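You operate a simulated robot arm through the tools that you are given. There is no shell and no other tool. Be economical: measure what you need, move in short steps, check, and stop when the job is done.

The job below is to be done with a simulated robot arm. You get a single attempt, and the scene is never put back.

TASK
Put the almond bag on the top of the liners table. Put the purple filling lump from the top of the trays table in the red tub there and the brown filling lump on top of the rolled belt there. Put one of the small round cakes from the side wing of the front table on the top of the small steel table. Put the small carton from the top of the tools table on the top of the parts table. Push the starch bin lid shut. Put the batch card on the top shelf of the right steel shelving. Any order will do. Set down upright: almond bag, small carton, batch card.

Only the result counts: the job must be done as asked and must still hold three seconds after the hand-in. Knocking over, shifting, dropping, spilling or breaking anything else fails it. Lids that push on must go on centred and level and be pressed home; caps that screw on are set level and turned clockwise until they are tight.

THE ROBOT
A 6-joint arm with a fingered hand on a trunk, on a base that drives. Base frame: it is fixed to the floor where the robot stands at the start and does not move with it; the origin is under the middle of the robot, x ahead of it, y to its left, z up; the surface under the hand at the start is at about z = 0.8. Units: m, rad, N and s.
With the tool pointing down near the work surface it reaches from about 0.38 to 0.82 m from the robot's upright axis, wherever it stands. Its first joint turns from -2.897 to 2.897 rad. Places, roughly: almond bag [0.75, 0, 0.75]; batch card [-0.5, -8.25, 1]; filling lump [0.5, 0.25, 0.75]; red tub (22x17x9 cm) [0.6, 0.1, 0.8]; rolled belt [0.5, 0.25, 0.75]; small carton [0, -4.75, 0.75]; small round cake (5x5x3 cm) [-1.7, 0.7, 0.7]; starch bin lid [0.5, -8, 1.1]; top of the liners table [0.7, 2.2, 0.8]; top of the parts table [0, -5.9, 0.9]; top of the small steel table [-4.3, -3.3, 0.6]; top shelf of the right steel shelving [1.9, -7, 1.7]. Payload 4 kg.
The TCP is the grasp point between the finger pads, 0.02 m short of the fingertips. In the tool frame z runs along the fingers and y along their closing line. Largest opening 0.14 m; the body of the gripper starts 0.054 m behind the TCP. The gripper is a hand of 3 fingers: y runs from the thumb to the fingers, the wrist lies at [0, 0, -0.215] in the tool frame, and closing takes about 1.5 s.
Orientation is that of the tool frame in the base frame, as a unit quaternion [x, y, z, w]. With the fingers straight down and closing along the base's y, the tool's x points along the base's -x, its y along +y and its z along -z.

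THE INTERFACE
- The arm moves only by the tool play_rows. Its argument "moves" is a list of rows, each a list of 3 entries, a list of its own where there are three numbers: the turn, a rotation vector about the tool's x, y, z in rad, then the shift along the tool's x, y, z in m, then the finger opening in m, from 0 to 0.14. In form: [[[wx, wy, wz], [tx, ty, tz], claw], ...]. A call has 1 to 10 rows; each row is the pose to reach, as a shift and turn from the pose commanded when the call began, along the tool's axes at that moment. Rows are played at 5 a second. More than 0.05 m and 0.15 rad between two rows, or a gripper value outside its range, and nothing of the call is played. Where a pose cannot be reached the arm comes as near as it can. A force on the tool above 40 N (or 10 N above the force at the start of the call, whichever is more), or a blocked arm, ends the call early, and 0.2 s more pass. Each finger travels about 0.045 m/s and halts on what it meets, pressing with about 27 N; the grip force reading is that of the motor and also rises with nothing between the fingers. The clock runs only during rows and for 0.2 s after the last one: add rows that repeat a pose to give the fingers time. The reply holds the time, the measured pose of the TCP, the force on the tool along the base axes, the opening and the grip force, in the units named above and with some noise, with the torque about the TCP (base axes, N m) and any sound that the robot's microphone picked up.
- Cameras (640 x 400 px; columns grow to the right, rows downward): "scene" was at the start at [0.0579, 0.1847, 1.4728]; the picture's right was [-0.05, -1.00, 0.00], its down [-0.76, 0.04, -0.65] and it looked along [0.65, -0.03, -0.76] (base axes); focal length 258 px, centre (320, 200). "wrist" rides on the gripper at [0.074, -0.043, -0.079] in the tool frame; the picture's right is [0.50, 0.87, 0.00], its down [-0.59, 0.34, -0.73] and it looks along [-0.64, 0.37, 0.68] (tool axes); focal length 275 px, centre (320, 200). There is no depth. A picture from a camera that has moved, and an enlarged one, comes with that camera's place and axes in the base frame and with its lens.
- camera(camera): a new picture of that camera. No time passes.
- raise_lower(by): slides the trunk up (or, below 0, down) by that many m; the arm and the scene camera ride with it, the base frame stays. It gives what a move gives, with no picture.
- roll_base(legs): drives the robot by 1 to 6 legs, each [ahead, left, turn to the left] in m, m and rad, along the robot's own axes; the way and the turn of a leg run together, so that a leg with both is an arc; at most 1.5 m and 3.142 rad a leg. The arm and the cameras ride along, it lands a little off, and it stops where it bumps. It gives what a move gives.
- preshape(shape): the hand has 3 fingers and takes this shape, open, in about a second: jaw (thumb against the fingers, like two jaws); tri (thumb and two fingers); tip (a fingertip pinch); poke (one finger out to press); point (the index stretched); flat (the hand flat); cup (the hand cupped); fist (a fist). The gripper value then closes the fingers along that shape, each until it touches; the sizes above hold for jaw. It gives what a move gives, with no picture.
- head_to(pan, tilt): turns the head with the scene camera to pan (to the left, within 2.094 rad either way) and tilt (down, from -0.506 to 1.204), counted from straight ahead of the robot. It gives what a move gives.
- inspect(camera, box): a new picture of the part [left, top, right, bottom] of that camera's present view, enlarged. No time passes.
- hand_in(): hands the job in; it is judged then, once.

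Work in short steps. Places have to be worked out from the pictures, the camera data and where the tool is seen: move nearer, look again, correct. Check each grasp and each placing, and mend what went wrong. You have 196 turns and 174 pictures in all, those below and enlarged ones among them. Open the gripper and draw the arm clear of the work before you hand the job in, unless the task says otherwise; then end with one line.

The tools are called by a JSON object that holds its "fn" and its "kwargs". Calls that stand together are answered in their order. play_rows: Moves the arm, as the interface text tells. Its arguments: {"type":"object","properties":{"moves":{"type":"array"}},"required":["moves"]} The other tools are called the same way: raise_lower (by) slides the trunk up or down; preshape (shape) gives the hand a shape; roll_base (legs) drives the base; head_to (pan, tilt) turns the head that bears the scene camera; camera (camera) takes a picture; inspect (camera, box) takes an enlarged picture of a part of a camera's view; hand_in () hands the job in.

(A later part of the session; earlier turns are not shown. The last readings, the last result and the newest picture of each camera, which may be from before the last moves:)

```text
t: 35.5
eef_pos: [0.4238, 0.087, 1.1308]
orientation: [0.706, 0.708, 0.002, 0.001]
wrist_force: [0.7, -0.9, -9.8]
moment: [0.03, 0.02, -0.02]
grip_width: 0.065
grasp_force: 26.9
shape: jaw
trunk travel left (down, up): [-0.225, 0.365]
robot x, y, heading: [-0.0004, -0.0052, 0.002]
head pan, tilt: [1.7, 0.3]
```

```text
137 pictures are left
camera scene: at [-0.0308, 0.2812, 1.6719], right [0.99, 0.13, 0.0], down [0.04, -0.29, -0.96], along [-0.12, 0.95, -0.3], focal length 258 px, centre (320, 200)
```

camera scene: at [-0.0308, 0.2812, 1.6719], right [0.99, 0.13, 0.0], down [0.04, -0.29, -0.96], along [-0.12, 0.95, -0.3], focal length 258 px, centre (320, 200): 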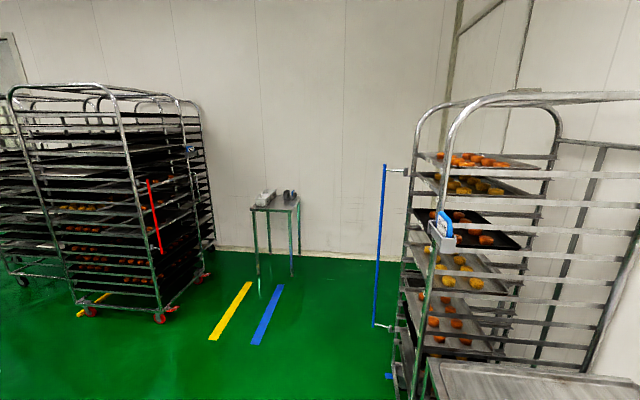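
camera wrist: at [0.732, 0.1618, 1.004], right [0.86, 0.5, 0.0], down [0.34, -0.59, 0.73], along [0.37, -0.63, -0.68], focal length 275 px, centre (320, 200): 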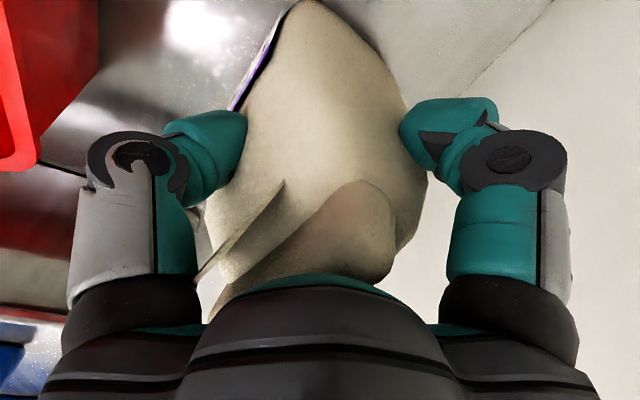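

The table at the far wall holds "NUT"/"SEED" boxes, so the liners table is probably behind the tall rack. I back up 0.5 m and move left to look.

{"fn": "roll_base", "kwargs": {"legs": [[-0.5, 0, 0], [0, 1.2, 0]]}}

{"fn": "head_to", "kwargs": {"pan": 0.8, "tilt": 0.35}}

{"fn": "camera", "kwargs": {"camera": "scene"}}

```text
t: 43.9
eef_pos: [-0.0618, 1.2475, 1.1323]
orientation: [0.712, 0.702, 0.001, 0.0]
wrist_force: [-0.4, 1.2, -9.8]
moment: [0.06, -0.02, 0.02]
grip_width: 0.0647
grasp_force: 27.7
shape: jaw
trunk travel left (down, up): [-0.225, 0.365]
robot x, y, heading: [-0.4879, 1.1634, -0.016]
head pan, tilt: [1.7, 0.3]
```

```text
t: 45.1
eef_pos: [-0.0612, 1.248, 1.1326]
orientation: [0.713, 0.701, 0.001, 0.001]
wrist_force: [-0.7, -1.0, -9.3]
moment: [0.03, -0.02, -0.01]
grip_width: 0.0648
grasp_force: 27.2
shape: jaw
trunk travel left (down, up): [-0.225, 0.365]
robot x, y, heading: [-0.488, 1.1683, -0.022]
head pan, tilt: [0.799, 0.351]
```

```text
136 pictures are left
camera scene: at [-0.4364, 1.4215, 1.6672], right [0.71, -0.71, 0.0], down [-0.24, -0.24, -0.94], along [0.67, 0.66, -0.34], focal length 258 px, centre (320, 200)
```

scene: 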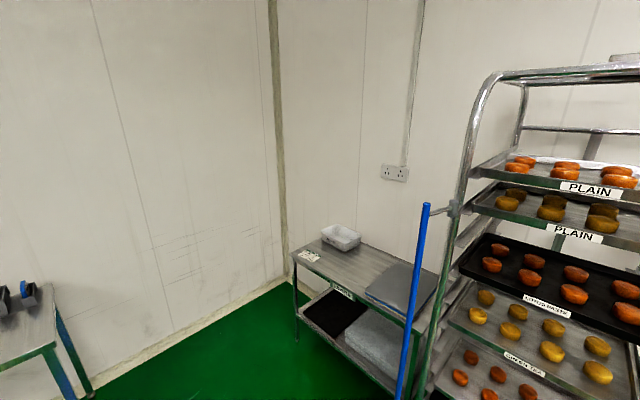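

A table is visible beyond the rack; I enlarge it to read its label.

{"fn": "inspect", "kwargs": {"camera": "scene", "box": [280, 210, 460, 370]}}

```text
2.50 times, centred on (370, 290) of scene
camera zoom: at [-0.4364, 1.4215, 1.6672], right [0.71, -0.71, 0.0], down [-0.24, -0.24, -0.94], along [0.67, 0.66, -0.34], focal length 645 px, centre (195, -25)
```

zoom: 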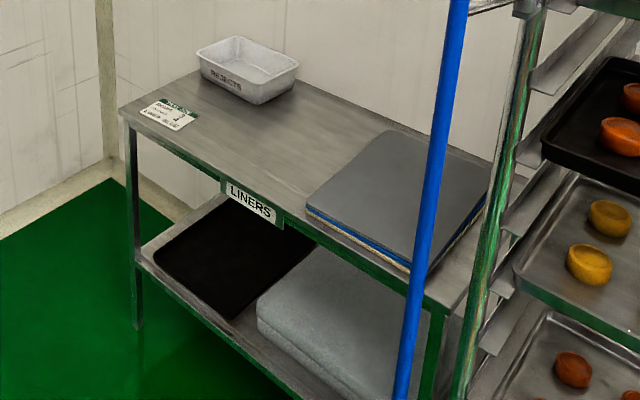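

It is the LINERS table: front edge x≈0.43, free area around (0.6, 2.17). The rack's blue pole is near (0.14, 1.63), so I go left first to y≈2.2 and correct the heading.

{"fn": "roll_base", "kwargs": {"legs": [[0, 1.0, 0.022]]}}

{"fn": "head_to", "kwargs": {"pan": 0.0, "tilt": 0.6}}

{"fn": "camera", "kwargs": {"camera": "scene"}}

```text
t: 50.3
eef_pos: [-0.0594, 2.2611, 1.1312]
orientation: [0.703, 0.711, 0.003, 0.0]
wrist_force: [0.2, -0.5, -9.7]
moment: [0.03, 0.0, 0.02]
grip_width: 0.0649
grasp_force: 26.8
shape: jaw
trunk travel left (down, up): [-0.225, 0.365]
robot x, y, heading: [-0.4826, 2.166, 0.004]
head pan, tilt: [0.799, 0.351]
```

```text
t: 51.4
eef_pos: [-0.0593, 2.2611, 1.1326]
orientation: [0.703, 0.711, 0.001, 0.0]
wrist_force: [-0.1, 0.0, -10.2]
moment: [0.02, -0.02, 0.0]
grip_width: 0.065
grasp_force: 27.0
shape: jaw
trunk travel left (down, up): [-0.225, 0.365]
robot x, y, heading: [-0.4825, 2.1674, 0.011]
head pan, tilt: [0.0, 0.6]
```

```text
134 pictures are left
camera scene: at [-0.4151, 2.3593, 1.6445], right [0.01, -1.0, 0.0], down [-0.57, -0.01, -0.82], along [0.82, 0.01, -0.57], focal length 258 px, centre (320, 200)
```

scene: 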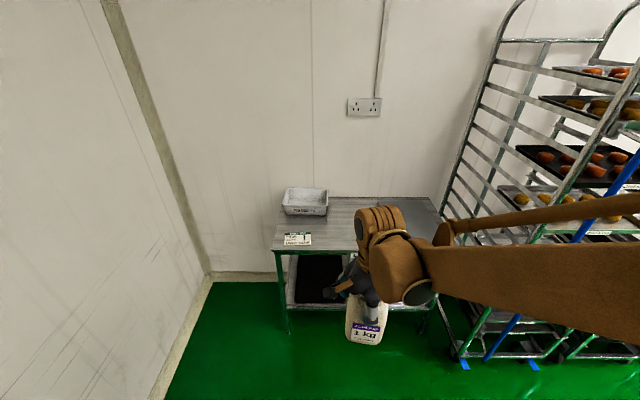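

The free area is clear: reject box at y>2.33, x>0.66. I drive ahead 0.48 m.

{"fn": "roll_base", "kwargs": {"legs": [[0.48, 0, 0]]}}

{"fn": "head_to", "kwargs": {"pan": 0.0, "tilt": 0.86}}

{"fn": "camera", "kwargs": {"camera": "scene"}}

{"fn": "camera", "kwargs": {"camera": "wrist"}}

```text
t: 54.3
eef_pos: [0.418, 2.2683, 1.1309]
orientation: [0.703, 0.711, 0.002, 0.001]
wrist_force: [-0.9, -0.4, -9.1]
moment: [0.02, 0.0, 0.01]
grip_width: 0.065
grasp_force: 27.0
shape: jaw
trunk travel left (down, up): [-0.225, 0.365]
robot x, y, heading: [-0.0045, 2.1777, 0.011]
head pan, tilt: [0.0, 0.6]
```

```text
t: 55.0
eef_pos: [0.4172, 2.2676, 1.1318]
orientation: [0.702, 0.712, 0.002, 0.0]
wrist_force: [0.0, 1.0, -9.1]
moment: [0.07, 0.0, 0.01]
grip_width: 0.0649
grasp_force: 27.5
shape: jaw
trunk travel left (down, up): [-0.225, 0.365]
robot x, y, heading: [-0.005, 2.1767, 0.013]
head pan, tilt: [0.0, 0.86]
```

```text
133 pictures are left
camera scene: at [0.0512, 2.3644, 1.6228], right [0.01, -1.0, 0.0], down [-0.76, -0.01, -0.65], along [0.65, 0.01, -0.76], focal length 258 px, centre (320, 200)
```

scene: 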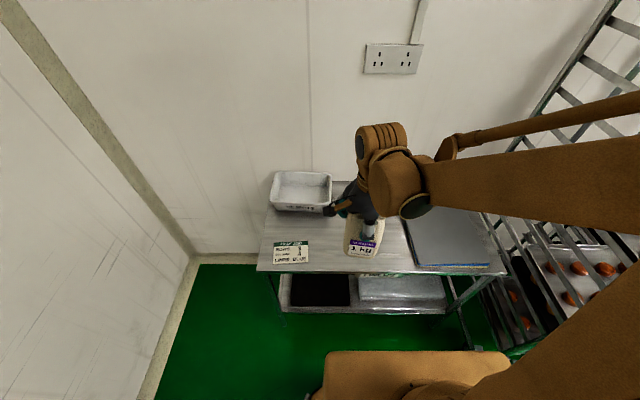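

```text
132 pictures are left
camera wrist: at [0.3737, 2.3399, 1.2112], right [0.86, 0.51, 0.0], down [0.34, -0.58, 0.73], along [0.38, -0.63, -0.68], focal length 275 px, centre (320, 200)
```

wrist: 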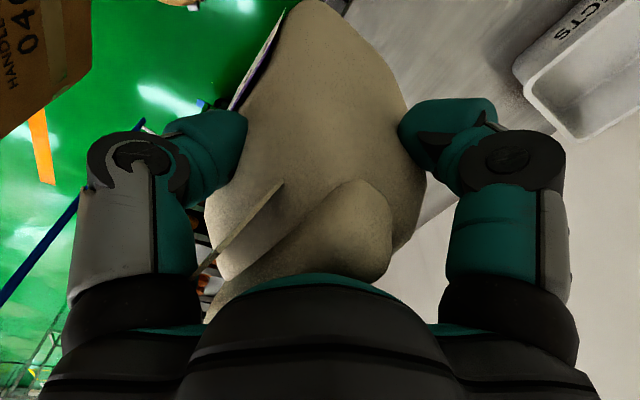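

I move the bag over (0.57, 2.16) and lower it to a few centimetres above the table.

{"fn": "play_rows", "kwargs": {"moves": [[[0, 0, 0], [-0.027, 0.038, 0], 0.02], [[0, 0, 0], [-0.054, 0.076, 0], 0.02], [[0, 0, 0], [-0.081, 0.115, 0], 0.02], [[0, 0, 0], [-0.108, 0.153, 0], 0.02], [[0, 0, 0], [-0.108, 0.153, 0.04], 0.02], [[0, 0, 0], [-0.108, 0.153, 0.08], 0.02], [[0, 0, 0], [-0.108, 0.153, 0.12], 0.02], [[0, 0, 0], [-0.108, 0.153, 0.15], 0.02], [[0, 0, 0], [-0.108, 0.153, 0.17], 0.02]]}}

{"fn": "camera", "kwargs": {"camera": "scene"}}

```text
t: 57.0
eef_pos: [0.5729, 2.1636, 0.9583]
orientation: [0.702, 0.712, 0.002, 0.0]
wrist_force: [0.2, -0.5, -10.3]
moment: [0.04, 0.0, -0.01]
grip_width: 0.0645
grasp_force: 26.6
shape: jaw
trunk travel left (down, up): [-0.225, 0.365]
robot x, y, heading: [-0.0074, 2.1727, 0.016]
head pan, tilt: [0.0, 0.86]
```

```text
131 pictures are left
camera scene: at [0.052, 2.3642, 1.6228], right [0.01, -1.0, 0.0], down [-0.76, -0.01, -0.65], along [0.65, 0.01, -0.76], focal length 258 px, centre (320, 200)
```

scene: 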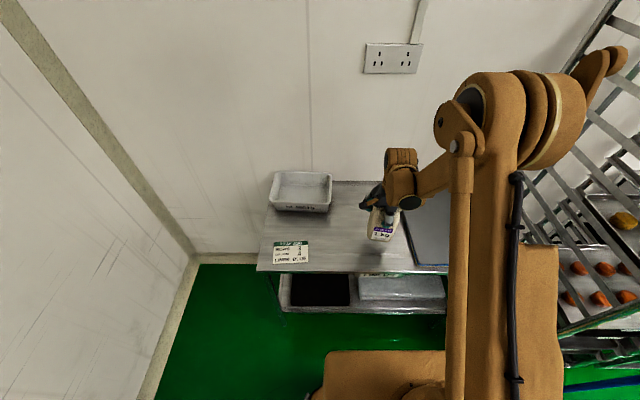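

I shift 3 cm left for clearance from the liners and lower gently until contact.

{"fn": "play_rows", "kwargs": {"moves": [[[0, 0, 0], [0.025, 0, 0], 0.02], [[0, 0, 0], [0.03, 0, 0.015], 0.02], [[0, 0, 0], [0.03, 0, 0.024], 0.02], [[0, 0, 0], [0.03, 0, 0.029], 0.02], [[0, 0, 0], [0.03, 0, 0.032], 0.02]]}}

{"fn": "inspect", "kwargs": {"camera": "scene", "box": [320, 160, 460, 280]}}

```text
t: 58.2
eef_pos: [0.5715, 2.193, 0.9299]
orientation: [0.703, 0.711, 0.001, 0.0]
wrist_force: [0.5, -0.5, -10.2]
moment: [0.03, 0.01, -0.01]
grip_width: 0.0646
grasp_force: 26.6
shape: jaw
trunk travel left (down, up): [-0.225, 0.365]
robot x, y, heading: [-0.008, 2.1755, 0.016]
head pan, tilt: [0.0, 0.86]
```

```text
3.33 times, centred on (390, 220) of scene
camera zoom: at [0.0516, 2.3643, 1.6228], right [0.01, -1.0, 0.0], down [-0.76, -0.01, -0.65], along [0.65, 0.01, -0.76], focal length 859 px, centre (87, 133)
```

zoom: 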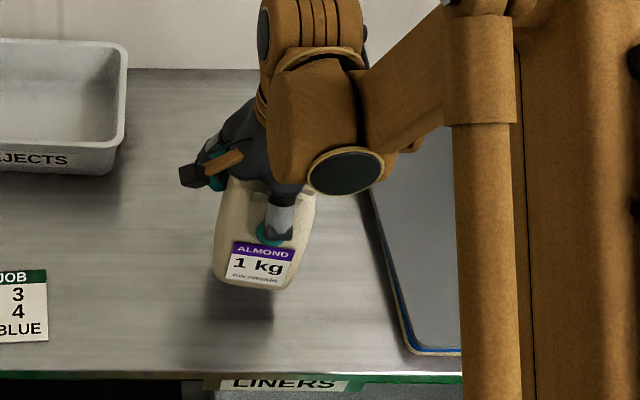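

The bag is still hanging (−10 N). I lower further in small steps.

{"fn": "play_rows", "kwargs": {"moves": [[[0, 0, 0], [0, 0, 0.004], 0.02], [[0, 0, 0], [0, 0, 0.007], 0.02], [[0, 0, 0], [0, 0, 0.01], 0.02]]}}

```text
t: 59.0
eef_pos: [0.5731, 2.1918, 0.9186]
orientation: [0.702, 0.712, 0.002, 0.001]
wrist_force: [0.4, -0.5, -9.7]
moment: [0.04, -0.01, 0.01]
grip_width: 0.0644
grasp_force: 26.7
shape: jaw
trunk travel left (down, up): [-0.225, 0.365]
robot x, y, heading: [-0.0051, 2.1764, 0.009]
head pan, tilt: [0.0, 0.86]
```

Still no contact; a few millimetres more each row.

{"fn": "play_rows", "kwargs": {"moves": [[[0, 0, 0], [0, 0, 0.004], 0.02], [[0, 0, 0], [0, 0, 0.008], 0.02], [[0, 0, 0], [0, 0, 0.012], 0.02]]}}

{"fn": "inspect", "kwargs": {"camera": "scene", "box": [320, 160, 460, 280]}}

```text
t: 59.9
eef_pos: [0.5728, 2.1921, 0.9068]
orientation: [0.702, 0.712, 0.002, 0.001]
wrist_force: [-0.1, -0.3, -10.1]
moment: [0.03, -0.03, 0.01]
grip_width: 0.0644
grasp_force: 27.4
shape: jaw
trunk travel left (down, up): [-0.225, 0.365]
robot x, y, heading: [-0.0077, 2.1724, 0.013]
head pan, tilt: [0.0, 0.86]
```

```text
3.33 times, centred on (390, 220) of scene
camera zoom: at [0.0517, 2.3642, 1.6228], right [0.01, -1.0, 0.0], down [-0.76, -0.01, -0.65], along [0.65, 0.01, -0.76], focal length 859 px, centre (87, 133)
```

zoom: 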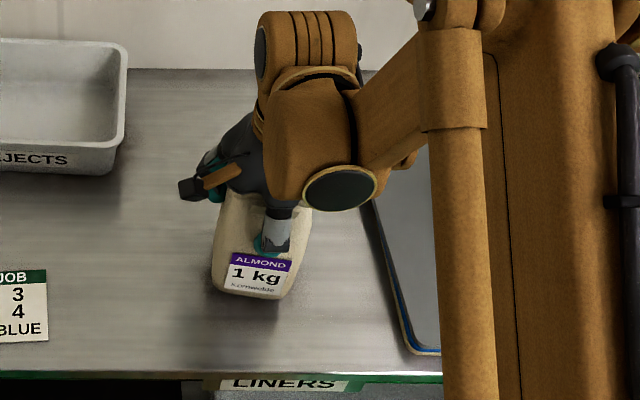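

Comparing two views, this table is nearer 0.73–0.75 high. I continue down slowly.

{"fn": "play_rows", "kwargs": {"moves": [[[0, 0, 0], [0, 0, 0.005], 0.02], [[0, 0, 0], [0, 0, 0.01], 0.02], [[0, 0, 0], [0, 0, 0.015], 0.02], [[0, 0, 0], [0, 0, 0.02], 0.02], [[0, 0, 0], [0, 0, 0.024], 0.02]]}}

{"fn": "inspect", "kwargs": {"camera": "scene", "box": [320, 160, 460, 280]}}

```text
t: 61.0
eef_pos: [0.5724, 2.1936, 0.8848]
orientation: [0.702, 0.712, 0.002, 0.002]
wrist_force: [3.2, 1.3, 2.1]
moment: [-0.09, -0.03, 0.02]
grip_width: 0.0648
grasp_force: 26.8
shape: jaw
trunk travel left (down, up): [-0.225, 0.365]
robot x, y, heading: [-0.0057, 2.1794, 0.012]
head pan, tilt: [0.0, 0.86]
```

```text
3.33 times, centred on (390, 220) of scene
camera zoom: at [0.0506, 2.3645, 1.6229], right [0.01, -1.0, 0.0], down [-0.76, -0.01, -0.65], along [0.65, 0.01, -0.76], focal length 859 px, centre (87, 133)
```

zoom: 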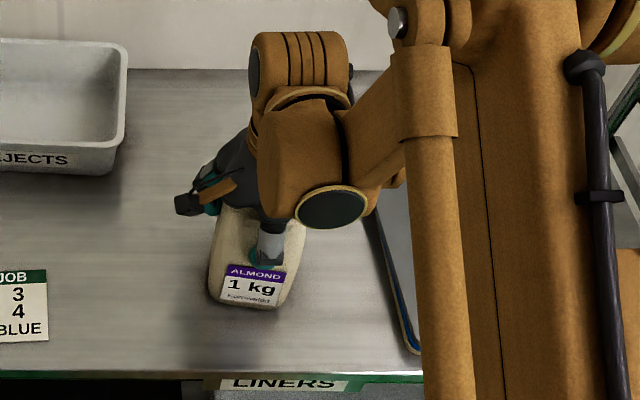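

The force has turned upward: the bag stands on the table. I press 1 mm more and open the fingers.

{"fn": "play_rows", "kwargs": {"moves": [[[0, 0, 0], [0, 0, 0.001], 0.05], [[0, 0, 0], [0, 0, 0.001], 0.08], [[0, 0, 0], [0, 0, 0.001], 0.1], [[0, 0, 0], [0, 0, 0.001], 0.12], [[0, 0, 0], [0, 0, 0.001], 0.12], [[0, 0, 0], [0, 0, 0.001], 0.12]]}}

{"fn": "camera", "kwargs": {"camera": "wrist"}}

```text
t: 62.5
eef_pos: [0.5713, 2.1921, 0.8836]
orientation: [0.703, 0.712, 0.002, 0.002]
wrist_force: [0.4, -0.3, 0.3]
moment: [0.05, -0.03, -0.04]
grip_width: 0.1199
grasp_force: 0.0
shape: jaw
trunk travel left (down, up): [-0.225, 0.365]
robot x, y, heading: [-0.0059, 2.1761, 0.009]
head pan, tilt: [0.0, 0.86]
```

```text
127 pictures are left
camera wrist: at [0.5282, 2.2654, 0.9633], right [0.86, 0.51, 0.01], down [0.34, -0.58, 0.73], along [0.38, -0.63, -0.68], focal length 275 px, centre (320, 200)
```

wrist: 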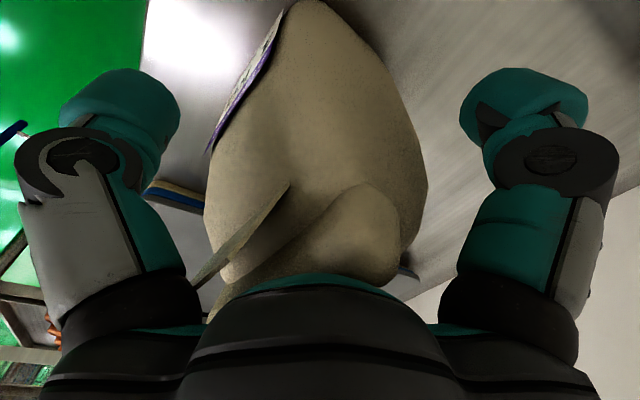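

Released cleanly. I rise by 0.2 m and verify the bag stands upright.

{"fn": "play_rows", "kwargs": {"moves": [[[0, 0, 0], [0, 0, -0.04], 0.12], [[0, 0, 0], [0, 0, -0.085], 0.12], [[0, 0, 0], [0, 0, -0.13], 0.12], [[0, 0, 0], [0, 0, -0.175], 0.12], [[0, 0, 0], [0, 0, -0.22], 0.12], [[0, 0, 0], [0, -0.045, -0.22], 0.12], [[0, 0, 0], [0, -0.09, -0.22], 0.12], [[0, 0, 0], [0, -0.135, -0.22], 0.12]]}}

{"fn": "camera", "kwargs": {"camera": "scene"}}

```text
t: 64.2
eef_pos: [0.434, 2.1888, 1.1037]
orientation: [0.702, 0.712, 0.002, 0.001]
wrist_force: [-0.6, -0.3, -0.1]
moment: [-0.01, -0.03, -0.03]
grip_width: 0.1196
grasp_force: 0.0
shape: jaw
trunk travel left (down, up): [-0.225, 0.365]
robot x, y, heading: [-0.0065, 2.1738, 0.006]
head pan, tilt: [0.0, 0.86]
```

```text
126 pictures are left
camera scene: at [0.0484, 2.3641, 1.6229], right [0.01, -1.0, 0.0], down [-0.76, -0.01, -0.65], along [0.65, 0.01, -0.76], focal length 258 px, centre (320, 200)
```

scene: 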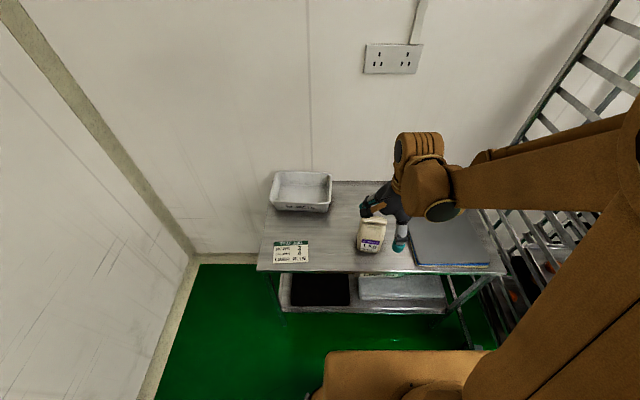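

The bag stands upright. On the way back I want to restore the nudged YAM box, so I back up, go right to y≈0.2 and drive to the trays table again.

{"fn": "roll_base", "kwargs": {"legs": [[-0.5, 0, 0], [0, -1.5, 0], [0, -0.45, 0]]}}

{"fn": "head_to", "kwargs": {"pan": -0.049, "tilt": 0.86}}

{"fn": "camera", "kwargs": {"camera": "scene"}}

```text
t: 76.5
eef_pos: [-0.0645, 0.2289, 1.1027]
orientation: [0.71, 0.704, 0.002, 0.001]
wrist_force: [0.2, -0.4, -0.6]
moment: [0.02, 0.0, -0.02]
grip_width: 0.1199
grasp_force: 0.1
shape: jaw
trunk travel left (down, up): [-0.225, 0.365]
robot x, y, heading: [-0.5051, 0.2307, -0.013]
head pan, tilt: [0.0, 0.86]
```

```text
t: 77.1
eef_pos: [-0.0649, 0.2308, 1.103]
orientation: [0.71, 0.704, 0.003, 0.001]
wrist_force: [-0.3, -1.6, 0.2]
moment: [-0.01, -0.01, 0.01]
grip_width: 0.1196
grasp_force: 0.1
shape: jaw
trunk travel left (down, up): [-0.225, 0.365]
robot x, y, heading: [-0.5065, 0.2245, -0.008]
head pan, tilt: [-0.049, 0.86]
```

```text
125 pictures are left
camera scene: at [-0.4465, 0.4104, 1.6228], right [-0.06, -1.0, 0.0], down [-0.76, 0.04, -0.65], along [0.65, -0.04, -0.76], focal length 258 px, centre (320, 200)
```

scene: 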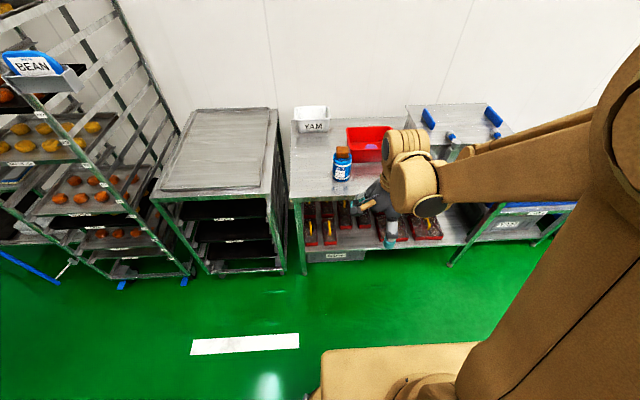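

I drive ahead 0.5 m to the trays table.

{"fn": "roll_base", "kwargs": {"legs": [[0.505, -0.03, 0.008]]}}

{"fn": "inspect", "kwargs": {"camera": "scene", "box": [220, 130, 400, 290]}}

```text
t: 80.1
eef_pos: [0.44, 0.1998, 1.1018]
orientation: [0.709, 0.706, 0.002, 0.001]
wrist_force: [0.2, -0.2, 0.4]
moment: [0.01, 0.0, -0.02]
grip_width: 0.1198
grasp_force: 0.1
shape: jaw
trunk travel left (down, up): [-0.225, 0.365]
robot x, y, heading: [-0.0044, 0.1933, -0.008]
head pan, tilt: [-0.049, 0.86]
```

```text
2.50 times, centred on (310, 210) of scene
camera zoom: at [0.0581, 0.3767, 1.6228], right [-0.05, -1.0, 0.0], down [-0.76, 0.04, -0.65], along [0.65, -0.04, -0.76], focal length 645 px, centre (345, 175)
```

zoom: 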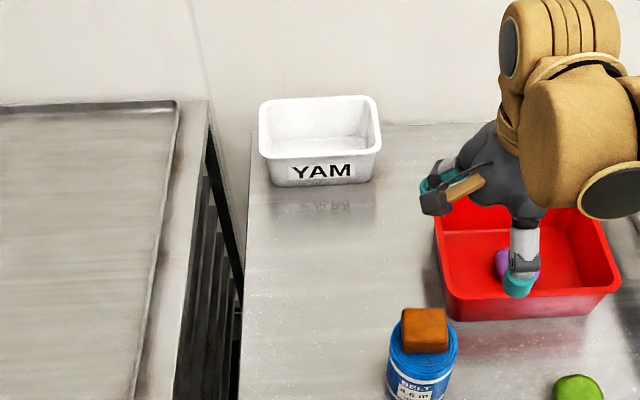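

The box front now sits at x≈0.745 (about 1 cm back). I'll straddle its front wall (thumb outside, fingers inside), grip lightly, and draw it back 1 cm. First I move above it.

{"fn": "play_rows", "kwargs": {"moves": [[[0, 0, 0], [0.021, 0.0385, 0.01], 0.11], [[0, 0, 0], [0.042, 0.077, 0.02], 0.1], [[0, 0, 0], [0.063, 0.1155, 0.03], 0.09], [[0, 0, 0], [0.085, 0.154, 0.04], 0.08], [[0, 0, 0], [0.106, 0.1925, 0.05], 0.08], [[0, 0, 0], [0.127, 0.231, 0.06], 0.08], [[0, 0, 0], [0.148, 0.2695, 0.07], 0.08], [[0, 0, 0], [0.169, 0.308, 0.09], 0.08], [[0, 0, 0], [0.169, 0.308, 0.12], 0.08]]}}

{"fn": "camera", "kwargs": {"camera": "wrist"}}

{"fn": "inspect", "kwargs": {"camera": "scene", "box": [260, 120, 400, 220]}}

```text
t: 82.1
eef_pos: [0.7507, 0.3674, 0.9851]
orientation: [0.708, 0.706, 0.002, 0.001]
wrist_force: [0.0, -0.1, 0.1]
moment: [0.02, -0.01, 0.01]
grip_width: 0.0805
grasp_force: 0.0
shape: jaw
trunk travel left (down, up): [-0.225, 0.365]
robot x, y, heading: [-0.0023, 0.1945, -0.008]
head pan, tilt: [-0.049, 0.86]
```

```text
123 pictures are left
camera wrist: at [0.7089, 0.4409, 1.0647], right [0.87, 0.5, 0.01], down [0.33, -0.59, 0.73], along [0.37, -0.64, -0.68], focal length 275 px, centre (320, 200)
```

wrist: 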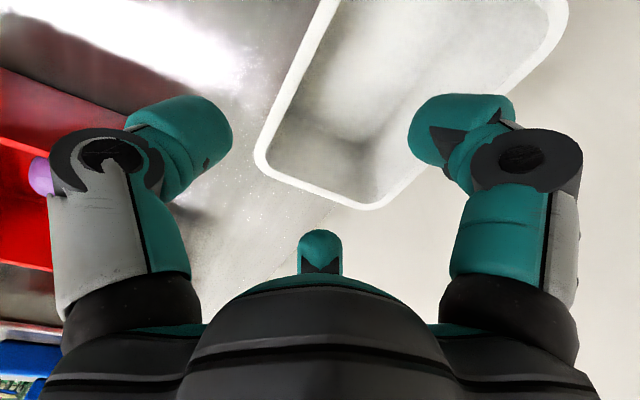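

```text
4.00 times, centred on (330, 170) of scene
camera zoom: at [0.0574, 0.3768, 1.6228], right [-0.05, -1.0, 0.0], down [-0.76, 0.04, -0.65], along [0.65, -0.04, -0.76], focal length 1031 px, centre (280, 320)
```

zoom: 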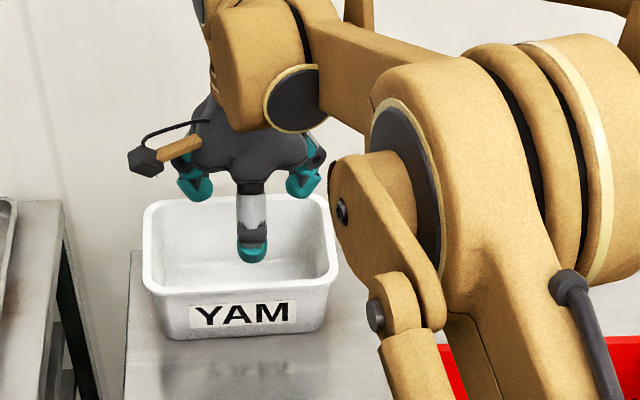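

The front rim is at x≈0.736. I lower straddling it with TCP x = 0.742.

{"fn": "play_rows", "kwargs": {"moves": [[[0, 0, 0], [0.002, -0.008, 0.03], 0.08], [[0, 0, 0], [0.002, -0.008, 0.06], 0.08], [[0, 0, 0], [0.002, -0.008, 0.085], 0.08], [[0, 0, 0], [0.002, -0.008, 0.108], 0.08]]}}

{"fn": "camera", "kwargs": {"camera": "wrist"}}

{"fn": "inspect", "kwargs": {"camera": "scene", "box": [260, 120, 400, 220]}}

```text
t: 83.1
eef_pos: [0.7423, 0.3704, 0.8765]
orientation: [0.709, 0.706, 0.001, 0.001]
wrist_force: [0.1, -0.3, 0.0]
moment: [-0.01, -0.02, -0.03]
grip_width: 0.0806
grasp_force: 0.1
shape: jaw
trunk travel left (down, up): [-0.225, 0.365]
robot x, y, heading: [0.0005, 0.1896, -0.005]
head pan, tilt: [-0.049, 0.86]
```

```text
121 pictures are left
camera wrist: at [0.7004, 0.4439, 0.9562], right [0.87, 0.5, 0.01], down [0.33, -0.59, 0.73], along [0.37, -0.64, -0.68], focal length 275 px, centre (320, 200)
```

wrist: 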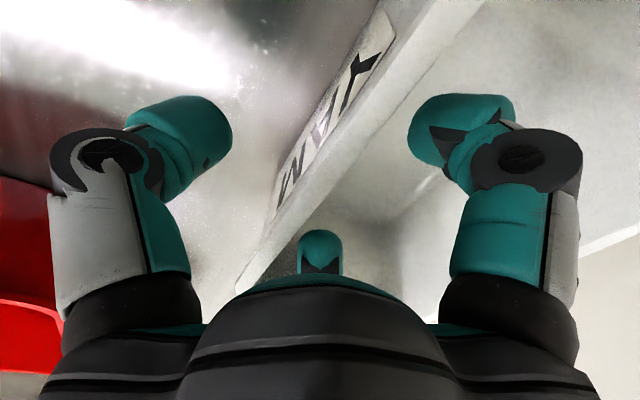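

```text
4.00 times, centred on (330, 170) of scene
camera zoom: at [0.0579, 0.377, 1.6228], right [-0.05, -1.0, 0.0], down [-0.76, 0.04, -0.65], along [0.65, -0.04, -0.76], focal length 1031 px, centre (280, 320)
```

zoom: 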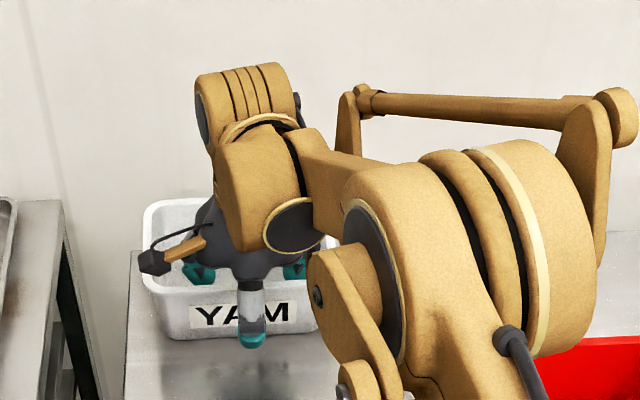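

The wall is between thumb and fingers. I close on it gently.

{"fn": "play_rows", "kwargs": {"moves": [[[0, 0, 0], [0, 0, 0], 0.06], [[0, 0, 0], [0, 0, 0], 0.045], [[0, 0, 0], [0, 0, 0], 0.035], [[0, 0, 0], [0, 0, 0], 0.025], [[0, 0, 0], [0, 0, 0], 0.018], [[0, 0, 0], [0, 0, 0], 0.012], [[0, 0, 0], [0, 0, 0], 0.012]]}}

{"fn": "camera", "kwargs": {"camera": "wrist"}}

{"fn": "inspect", "kwargs": {"camera": "scene", "box": [260, 120, 400, 220]}}

```text
t: 84.7
eef_pos: [0.7421, 0.3702, 0.8774]
orientation: [0.708, 0.706, 0.002, 0.001]
wrist_force: [0.3, -0.2, 0.5]
moment: [-0.01, -0.01, 0.0]
grip_width: 0.0142
grasp_force: 0.0
shape: jaw
trunk travel left (down, up): [-0.225, 0.365]
robot x, y, heading: [-0.001, 0.1914, -0.001]
head pan, tilt: [-0.049, 0.86]
```

```text
119 pictures are left
camera wrist: at [0.7001, 0.4439, 0.9567], right [0.87, 0.5, 0.01], down [0.33, -0.59, 0.73], along [0.37, -0.64, -0.68], focal length 275 px, centre (320, 200)
```

wrist: 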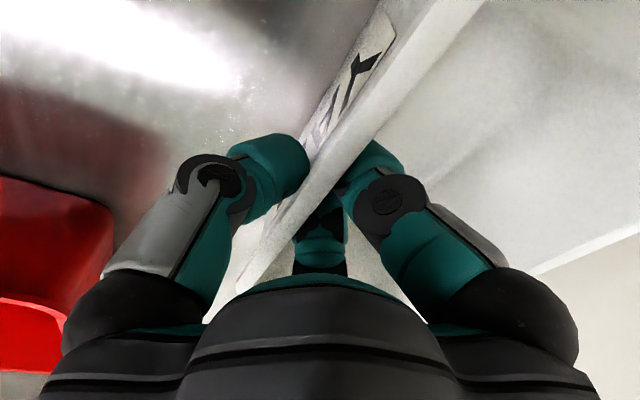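

```text
4.00 times, centred on (330, 170) of scene
camera zoom: at [0.0574, 0.3769, 1.6228], right [-0.05, -1.0, 0.0], down [-0.76, 0.04, -0.65], along [0.65, -0.04, -0.76], focal length 1031 px, centre (280, 320)
```

zoom: 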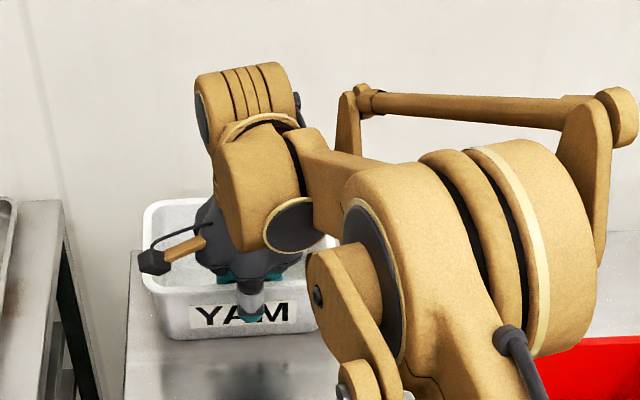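

The fingers close lightly around the wall. I draw it 12 mm toward the robot and 4 mm right.

{"fn": "play_rows", "kwargs": {"moves": [[[0, 0, 0], [0, 0, 0], 0.008], [[0, 0, 0], [-0.001, -0.004, 0], 0.008], [[0, 0, 0], [-0.003, -0.008, 0], 0.008], [[0, 0, 0], [-0.004, -0.012, 0], 0.008], [[0, 0, 0], [-0.004, -0.012, 0], 0.03], [[0, 0, 0], [-0.004, -0.012, 0], 0.05], [[0, 0, 0], [-0.004, -0.012, 0], 0.08], [[0, 0, 0], [-0.004, -0.012, 0], 0.08], [[0, 0, 0], [-0.004, -0.012, -0.04], 0.08], [[0, 0, 0], [-0.004, -0.012, -0.085], 0.08]]}}

{"fn": "inspect", "kwargs": {"camera": "scene", "box": [260, 120, 400, 220]}}

```text
t: 86.9
eef_pos: [0.729, 0.365, 0.9627]
orientation: [0.708, 0.706, 0.003, 0.002]
wrist_force: [0.2, -0.1, -0.2]
moment: [-0.01, 0.01, -0.02]
grip_width: 0.0795
grasp_force: 0.0
shape: jaw
trunk travel left (down, up): [-0.225, 0.365]
robot x, y, heading: [-0.0008, 0.1958, -0.007]
head pan, tilt: [-0.049, 0.86]
```

```text
4.00 times, centred on (330, 170) of scene
camera zoom: at [0.0567, 0.3767, 1.6229], right [-0.05, -1.0, 0.0], down [-0.76, 0.04, -0.65], along [0.65, -0.04, -0.76], focal length 1031 px, centre (280, 320)
```

zoom: 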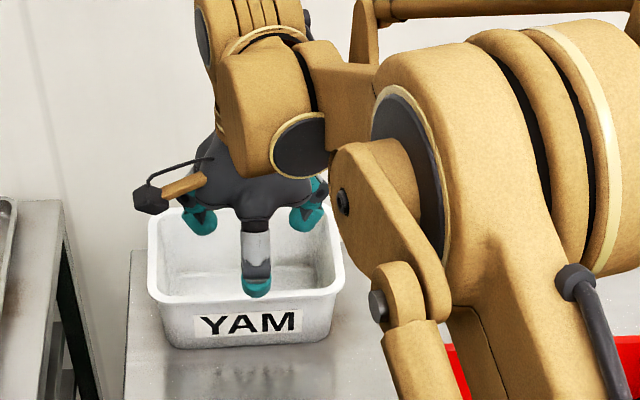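

The YAM box is back by about 1.1 cm. I raise and retract the arm, then look for the front table's side wing behind the robot.

{"fn": "play_rows", "kwargs": {"moves": [[[0, 0, 0], [0, 0, -0.045], 0.1], [[0, 0, 0], [0, 0, -0.09], 0.1], [[0, 0, 0], [0, 0, -0.13], 0.12], [[0, 0, 0], [-0.02, -0.045, -0.14], 0.14], [[0, 0, 0], [-0.04, -0.09, -0.14], 0.14], [[0, 0, 0], [-0.06, -0.135, -0.14], 0.14], [[0, 0, 0], [-0.08, -0.18, -0.14], 0.14], [[0, 0, 0], [-0.1, -0.225, -0.14], 0.14], [[0, 0, 0], [-0.12, -0.27, -0.14], 0.14], [[0, 0, 0], [-0.14, -0.3, -0.14], 0.14]]}}

{"fn": "roll_base", "kwargs": {"legs": [[-0.5, 0, 0.008]]}}

{"fn": "head_to", "kwargs": {"pan": 2.09, "tilt": 0.4}}

{"fn": "camera", "kwargs": {"camera": "scene"}}

```text
refused: row 4 steps farther than a row can; nothing moved
```

```text
t: 89.8
eef_pos: [0.2258, 0.3747, 0.9636]
orientation: [0.703, 0.711, 0.003, 0.001]
wrist_force: [0.1, 0.5, -0.4]
moment: [0.0, -0.02, -0.04]
grip_width: 0.0793
grasp_force: 0.0
shape: jaw
trunk travel left (down, up): [-0.225, 0.365]
robot x, y, heading: [-0.501, 0.192, 0.008]
head pan, tilt: [-0.049, 0.86]
```

```text
t: 91.9
eef_pos: [0.2266, 0.3745, 0.9628]
orientation: [0.704, 0.711, 0.003, 0.001]
wrist_force: [0.7, -0.6, -0.1]
moment: [-0.02, 0.0, 0.01]
grip_width: 0.0793
grasp_force: 0.1
shape: jaw
trunk travel left (down, up): [-0.225, 0.365]
robot x, y, heading: [-0.5046, 0.1894, 0.007]
head pan, tilt: [2.089, 0.4]
```

```text
116 pictures are left
camera scene: at [-0.5714, 0.4603, 1.6628], right [0.86, 0.5, 0.0], down [0.2, -0.34, -0.92], along [-0.46, 0.8, -0.39], focal length 258 px, centre (320, 200)
```

scene: 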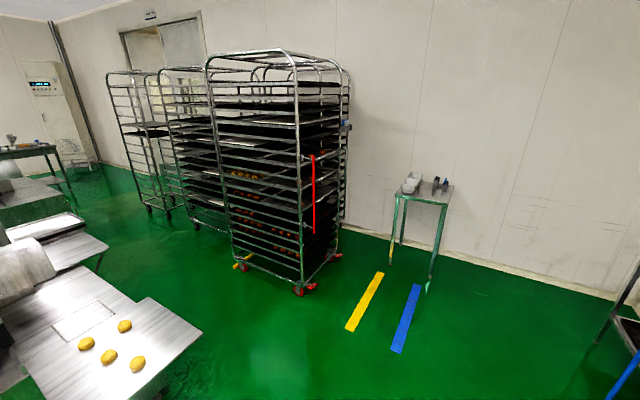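

That row list was refused and the base backed off with the arm low; I check that the belt and the lump were not touched.

{"fn": "head_to", "kwargs": {"pan": 0.0, "tilt": 0.7}}

{"fn": "inspect", "kwargs": {"camera": "scene", "box": [240, 80, 440, 260]}}

```text
t: 93.9
eef_pos: [0.2261, 0.3749, 0.9615]
orientation: [0.704, 0.71, 0.002, 0.002]
wrist_force: [-0.4, 0.7, 1.0]
moment: [0.02, -0.04, 0.02]
grip_width: 0.0795
grasp_force: 0.1
shape: jaw
trunk travel left (down, up): [-0.225, 0.365]
robot x, y, heading: [-0.5021, 0.1887, 0.008]
head pan, tilt: [0.0, 0.7]
```

```text
2.22 times, centred on (340, 170) of scene
camera zoom: at [-0.4399, 0.381, 1.6359], right [0.01, -1.0, 0.0], down [-0.64, -0.01, -0.76], along [0.76, 0.01, -0.64], focal length 573 px, centre (276, 267)
```

zoom: 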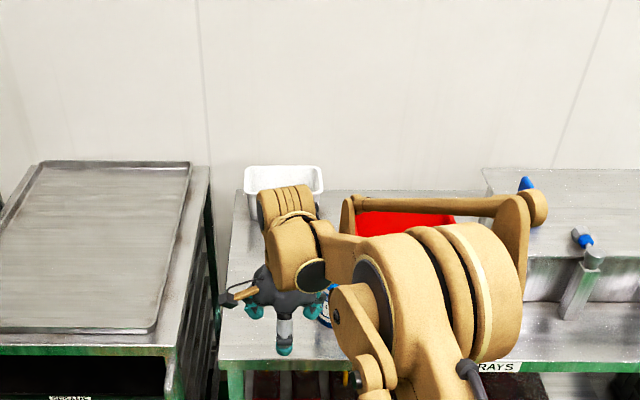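

I raise and retract the arm (shorter steps), then look again.

{"fn": "play_rows", "kwargs": {"moves": [[[0, 0, 0], [0, 0, -0.045], 0.1], [[0, 0, 0], [0, 0, -0.09], 0.1], [[0, 0, 0], [0, 0, -0.13], 0.12], [[0, 0, 0], [-0.02, -0.042, -0.13], 0.14], [[0, 0, 0], [-0.04, -0.084, -0.13], 0.14], [[0, 0, 0], [-0.06, -0.126, -0.13], 0.14], [[0, 0, 0], [-0.08, -0.168, -0.13], 0.14], [[0, 0, 0], [-0.1, -0.21, -0.13], 0.14], [[0, 0, 0], [-0.12, -0.252, -0.13], 0.14], [[0, 0, 0], [-0.14, -0.29, -0.13], 0.14]]}}

{"fn": "inspect", "kwargs": {"camera": "scene", "box": [240, 80, 440, 260]}}

```text
t: 96.1
eef_pos: [-0.0638, 0.2329, 1.0923]
orientation: [0.703, 0.711, 0.003, 0.0]
wrist_force: [0.2, 0.4, 0.2]
moment: [-0.01, -0.04, -0.02]
grip_width: 0.1398
grasp_force: 0.0
shape: jaw
trunk travel left (down, up): [-0.225, 0.365]
robot x, y, heading: [-0.5043, 0.1901, 0.006]
head pan, tilt: [0.0, 0.7]
```

```text
2.22 times, centred on (340, 170) of scene
camera zoom: at [-0.4418, 0.3802, 1.636], right [0.01, -1.0, 0.0], down [-0.64, -0.01, -0.77], along [0.77, 0.01, -0.64], focal length 573 px, centre (276, 267)
```

zoom: 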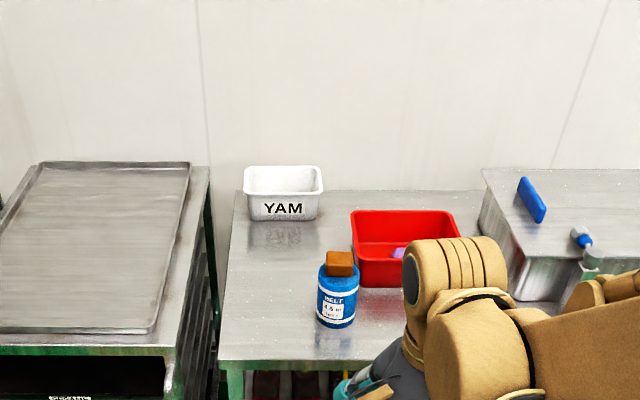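

Everything on the trays table is in order. Now I turn left by 90° in place to look at the front table with the cakes.

{"fn": "roll_base", "kwargs": {"legs": [[0, 0, 1.57]]}}

{"fn": "head_to", "kwargs": {"pan": 1.3, "tilt": 0.5}}

{"fn": "camera", "kwargs": {"camera": "scene"}}

```text
t: 100.3
eef_pos: [-0.5574, 0.6324, 1.0935]
orientation: [-0.018, 1.0, 0.003, 0.0]
wrist_force: [0.7, 0.2, 0.4]
moment: [0.0, -0.01, -0.01]
grip_width: 0.1399
grasp_force: 0.2
shape: jaw
trunk travel left (down, up): [-0.225, 0.365]
robot x, y, heading: [-0.506, 0.1927, 1.604]
head pan, tilt: [0.0, 0.7]
```

```text
t: 101.8
eef_pos: [-0.557, 0.6317, 1.0913]
orientation: [-0.018, 1.0, 0.003, -0.001]
wrist_force: [-0.4, 0.3, 0.4]
moment: [0.01, -0.04, 0.04]
grip_width: 0.1399
grasp_force: 0.0
shape: jaw
trunk travel left (down, up): [-0.225, 0.365]
robot x, y, heading: [-0.5057, 0.1932, 1.605]
head pan, tilt: [1.3, 0.499]
```

```text
113 pictures are left
camera scene: at [-0.7817, 0.1852, 1.6536], right [0.23, 0.97, 0.0], down [0.47, -0.11, -0.88], along [-0.85, 0.21, -0.48], focal length 258 px, centre (320, 200)
```

scene: 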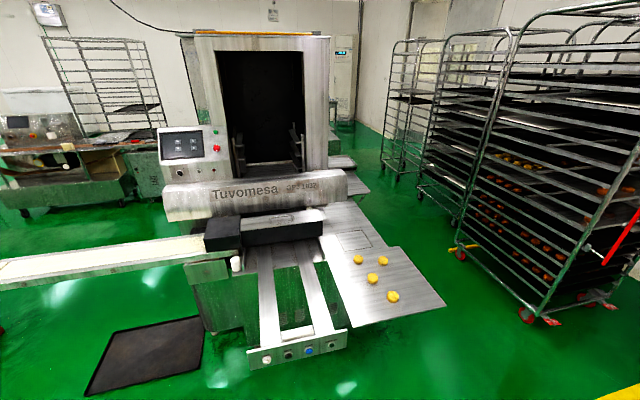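

The cakes sit on the wing at about (-1.49, 0.69), (-1.61, 0.65), (-1.71, 0.75), (-1.76, 0.63); wing edge x≈-1.4. I drive to about (-0.88, 0.68) facing it.

{"fn": "roll_base", "kwargs": {"legs": [[0.49, 0, 0], [0, 0, 1.537], [0.36, 0, 0]]}}

{"fn": "head_to", "kwargs": {"pan": 0.0, "tilt": 0.86}}

{"fn": "camera", "kwargs": {"camera": "scene"}}

{"fn": "camera", "kwargs": {"camera": "wrist"}}

```text
t: 110.4
eef_pos: [-1.3216, 0.6595, 1.0921]
orientation: [-0.703, 0.711, 0.001, -0.001]
wrist_force: [0.6, -0.6, -0.9]
moment: [-0.01, -0.04, -0.04]
grip_width: 0.1399
grasp_force: 0.1
shape: jaw
trunk travel left (down, up): [-0.225, 0.365]
robot x, y, heading: [-0.88, 0.691, 3.134]
head pan, tilt: [1.3, 0.499]
```

```text
t: 111.8
eef_pos: [-1.3219, 0.6595, 1.0916]
orientation: [-0.703, 0.711, 0.001, -0.002]
wrist_force: [-0.2, -0.4, 0.1]
moment: [-0.02, 0.01, -0.03]
grip_width: 0.1401
grasp_force: 0.0
shape: jaw
trunk travel left (down, up): [-0.225, 0.365]
robot x, y, heading: [-0.8784, 0.694, 3.132]
head pan, tilt: [0.0, 0.86]
```

```text
112 pictures are left
camera scene: at [-0.939, 0.4998, 1.6228], right [0.01, 1.0, 0.0], down [0.76, -0.01, -0.65], along [-0.65, 0.01, -0.76], focal length 258 px, centre (320, 200)
```

scene: 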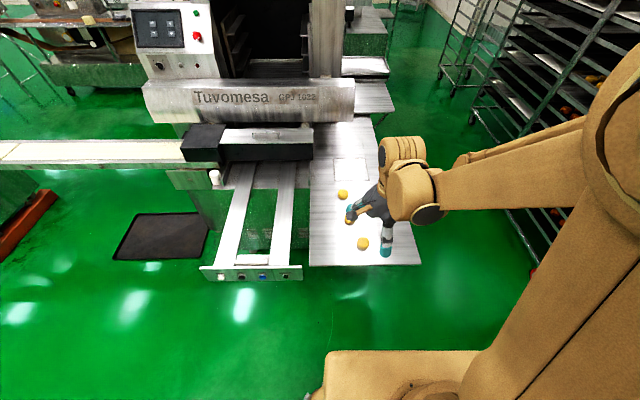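

```text
111 pictures are left
camera wrist: at [-1.2782, 0.5834, 1.1718], right [-0.87, -0.49, 0.01], down [-0.33, 0.59, 0.73], along [-0.36, 0.64, -0.68], focal length 275 px, centre (320, 200)
```

wrist: 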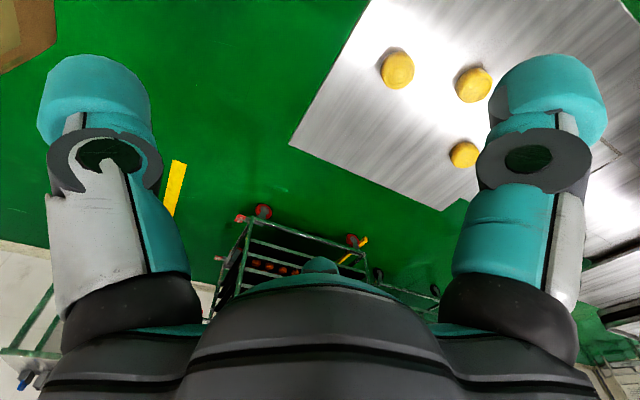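

Cake nearest the edge: (-1.473, 0.682, ~0.725) from both cameras. I go above it and look closer.

{"fn": "play_rows", "kwargs": {"moves": [[[0, 0, 0], [-0.007, 0.048, 0], 0.12], [[0, 0, 0], [-0.014, 0.096, 0], 0.1], [[0, 0, 0], [-0.022, 0.151, 0.0], 0.09], [[0, 0, 0], [-0.022, 0.151, 0.045], 0.09], [[0, 0, 0], [-0.022, 0.151, 0.09], 0.09], [[0, 0, 0], [-0.022, 0.151, 0.135], 0.09], [[0, 0, 0], [-0.022, 0.151, 0.18], 0.09], [[0, 0, 0], [-0.022, 0.151, 0.22], 0.09]]}}

{"fn": "camera", "kwargs": {"camera": "wrist"}}

```text
refused: row 3 steps farther than a row can; nothing moved
```

```text
110 pictures are left
camera wrist: at [-1.2782, 0.5834, 1.1718], right [-0.87, -0.49, 0.01], down [-0.33, 0.59, 0.73], along [-0.36, 0.64, -0.68], focal length 275 px, centre (320, 200)
```

wrist: 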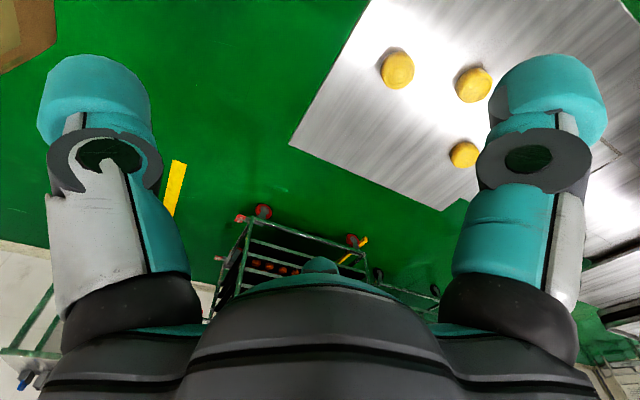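

One step was too long; I split it.

{"fn": "play_rows", "kwargs": {"moves": [[[0, 0, 0], [-0.006, 0.038, 0], 0.12], [[0, 0, 0], [-0.012, 0.076, 0], 0.1], [[0, 0, 0], [-0.017, 0.114, 0.0], 0.09], [[0, 0, 0], [-0.022, 0.151, 0.0], 0.09], [[0, 0, 0], [-0.022, 0.151, 0.045], 0.09], [[0, 0, 0], [-0.022, 0.151, 0.09], 0.09], [[0, 0, 0], [-0.022, 0.151, 0.135], 0.09], [[0, 0, 0], [-0.022, 0.151, 0.18], 0.09], [[0, 0, 0], [-0.022, 0.151, 0.225], 0.09]]}}

{"fn": "camera", "kwargs": {"camera": "wrist"}}

{"fn": "inspect", "kwargs": {"camera": "scene", "box": [300, 160, 440, 280]}}

```text
t: 113.8
eef_pos: [-1.4738, 0.6819, 0.8659]
orientation: [-0.704, 0.711, 0.001, -0.002]
wrist_force: [0.1, -0.1, 0.1]
moment: [-0.02, -0.01, 0.0]
grip_width: 0.0904
grasp_force: 0.1
shape: jaw
trunk travel left (down, up): [-0.225, 0.365]
robot x, y, heading: [-0.8787, 0.6947, 3.13]
head pan, tilt: [0.0, 0.86]
```

```text
109 pictures are left
camera wrist: at [-1.4312, 0.6067, 0.945], right [-0.87, -0.49, 0.0], down [-0.33, 0.59, 0.73], along [-0.36, 0.64, -0.68], focal length 275 px, centre (320, 200)
```

wrist: 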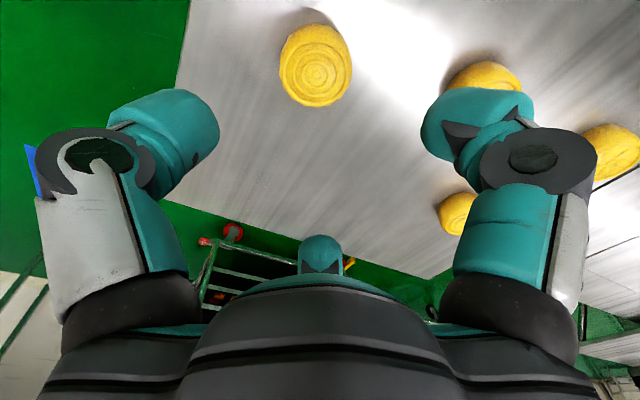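

```text
3.33 times, centred on (370, 220) of scene
camera zoom: at [-0.94, 0.4998, 1.6228], right [0.01, 1.0, 0.0], down [0.76, -0.01, -0.65], along [-0.65, 0.01, -0.76], focal length 859 px, centre (153, 133)
```

zoom: 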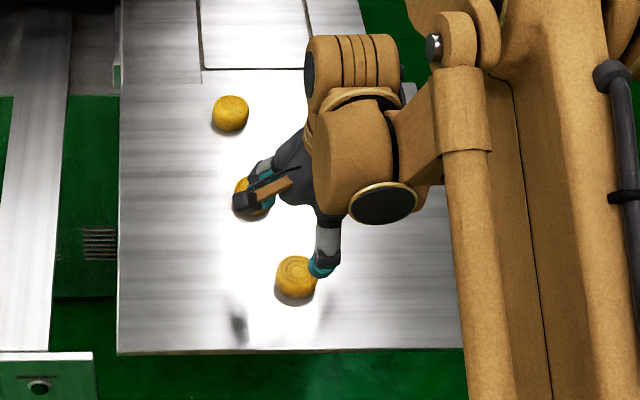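

The cake is centred under the tool, mid-height about 0.735. I lower to z≈0.753 and close gently.

{"fn": "play_rows", "kwargs": {"moves": [[[0, 0, 0], [0, -0.003, 0.04], 0.09], [[0, 0, 0], [0, -0.003, 0.08], 0.09], [[0, 0, 0], [0, -0.003, 0.1], 0.09], [[0, 0, 0], [0, -0.003, 0.113], 0.09], [[0, 0, 0], [0, -0.003, 0.113], 0.07], [[0, 0, 0], [0, -0.003, 0.113], 0.05], [[0, 0, 0], [0, -0.003, 0.113], 0.04], [[0, 0, 0], [0, -0.003, 0.113], 0.035], [[0, 0, 0], [0, -0.003, 0.113], 0.035]]}}

{"fn": "camera", "kwargs": {"camera": "wrist"}}

```text
t: 115.8
eef_pos: [-1.4687, 0.6797, 0.7553]
orientation: [-0.703, 0.711, 0.001, -0.002]
wrist_force: [5.4, 0.7, 12.1]
moment: [0.0, -0.54, 0.01]
grip_width: 0.0514
grasp_force: 27.1
shape: jaw
trunk travel left (down, up): [-0.225, 0.365]
robot x, y, heading: [-0.8809, 0.6897, 3.133]
head pan, tilt: [0.0, 0.86]
```

```text
107 pictures are left
camera wrist: at [-1.4257, 0.6063, 0.8345], right [-0.87, -0.49, 0.01], down [-0.33, 0.59, 0.74], along [-0.36, 0.64, -0.68], focal length 275 px, centre (320, 200)
```

wrist: 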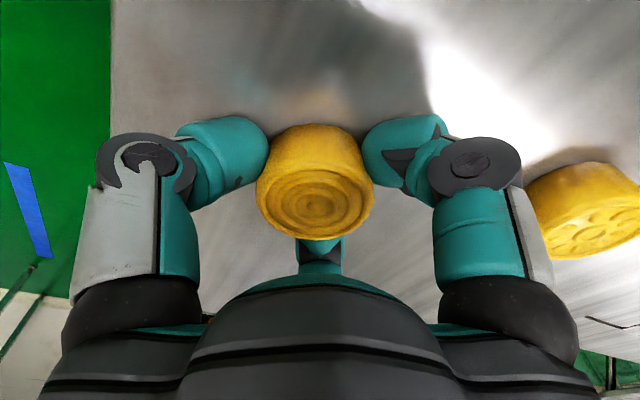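

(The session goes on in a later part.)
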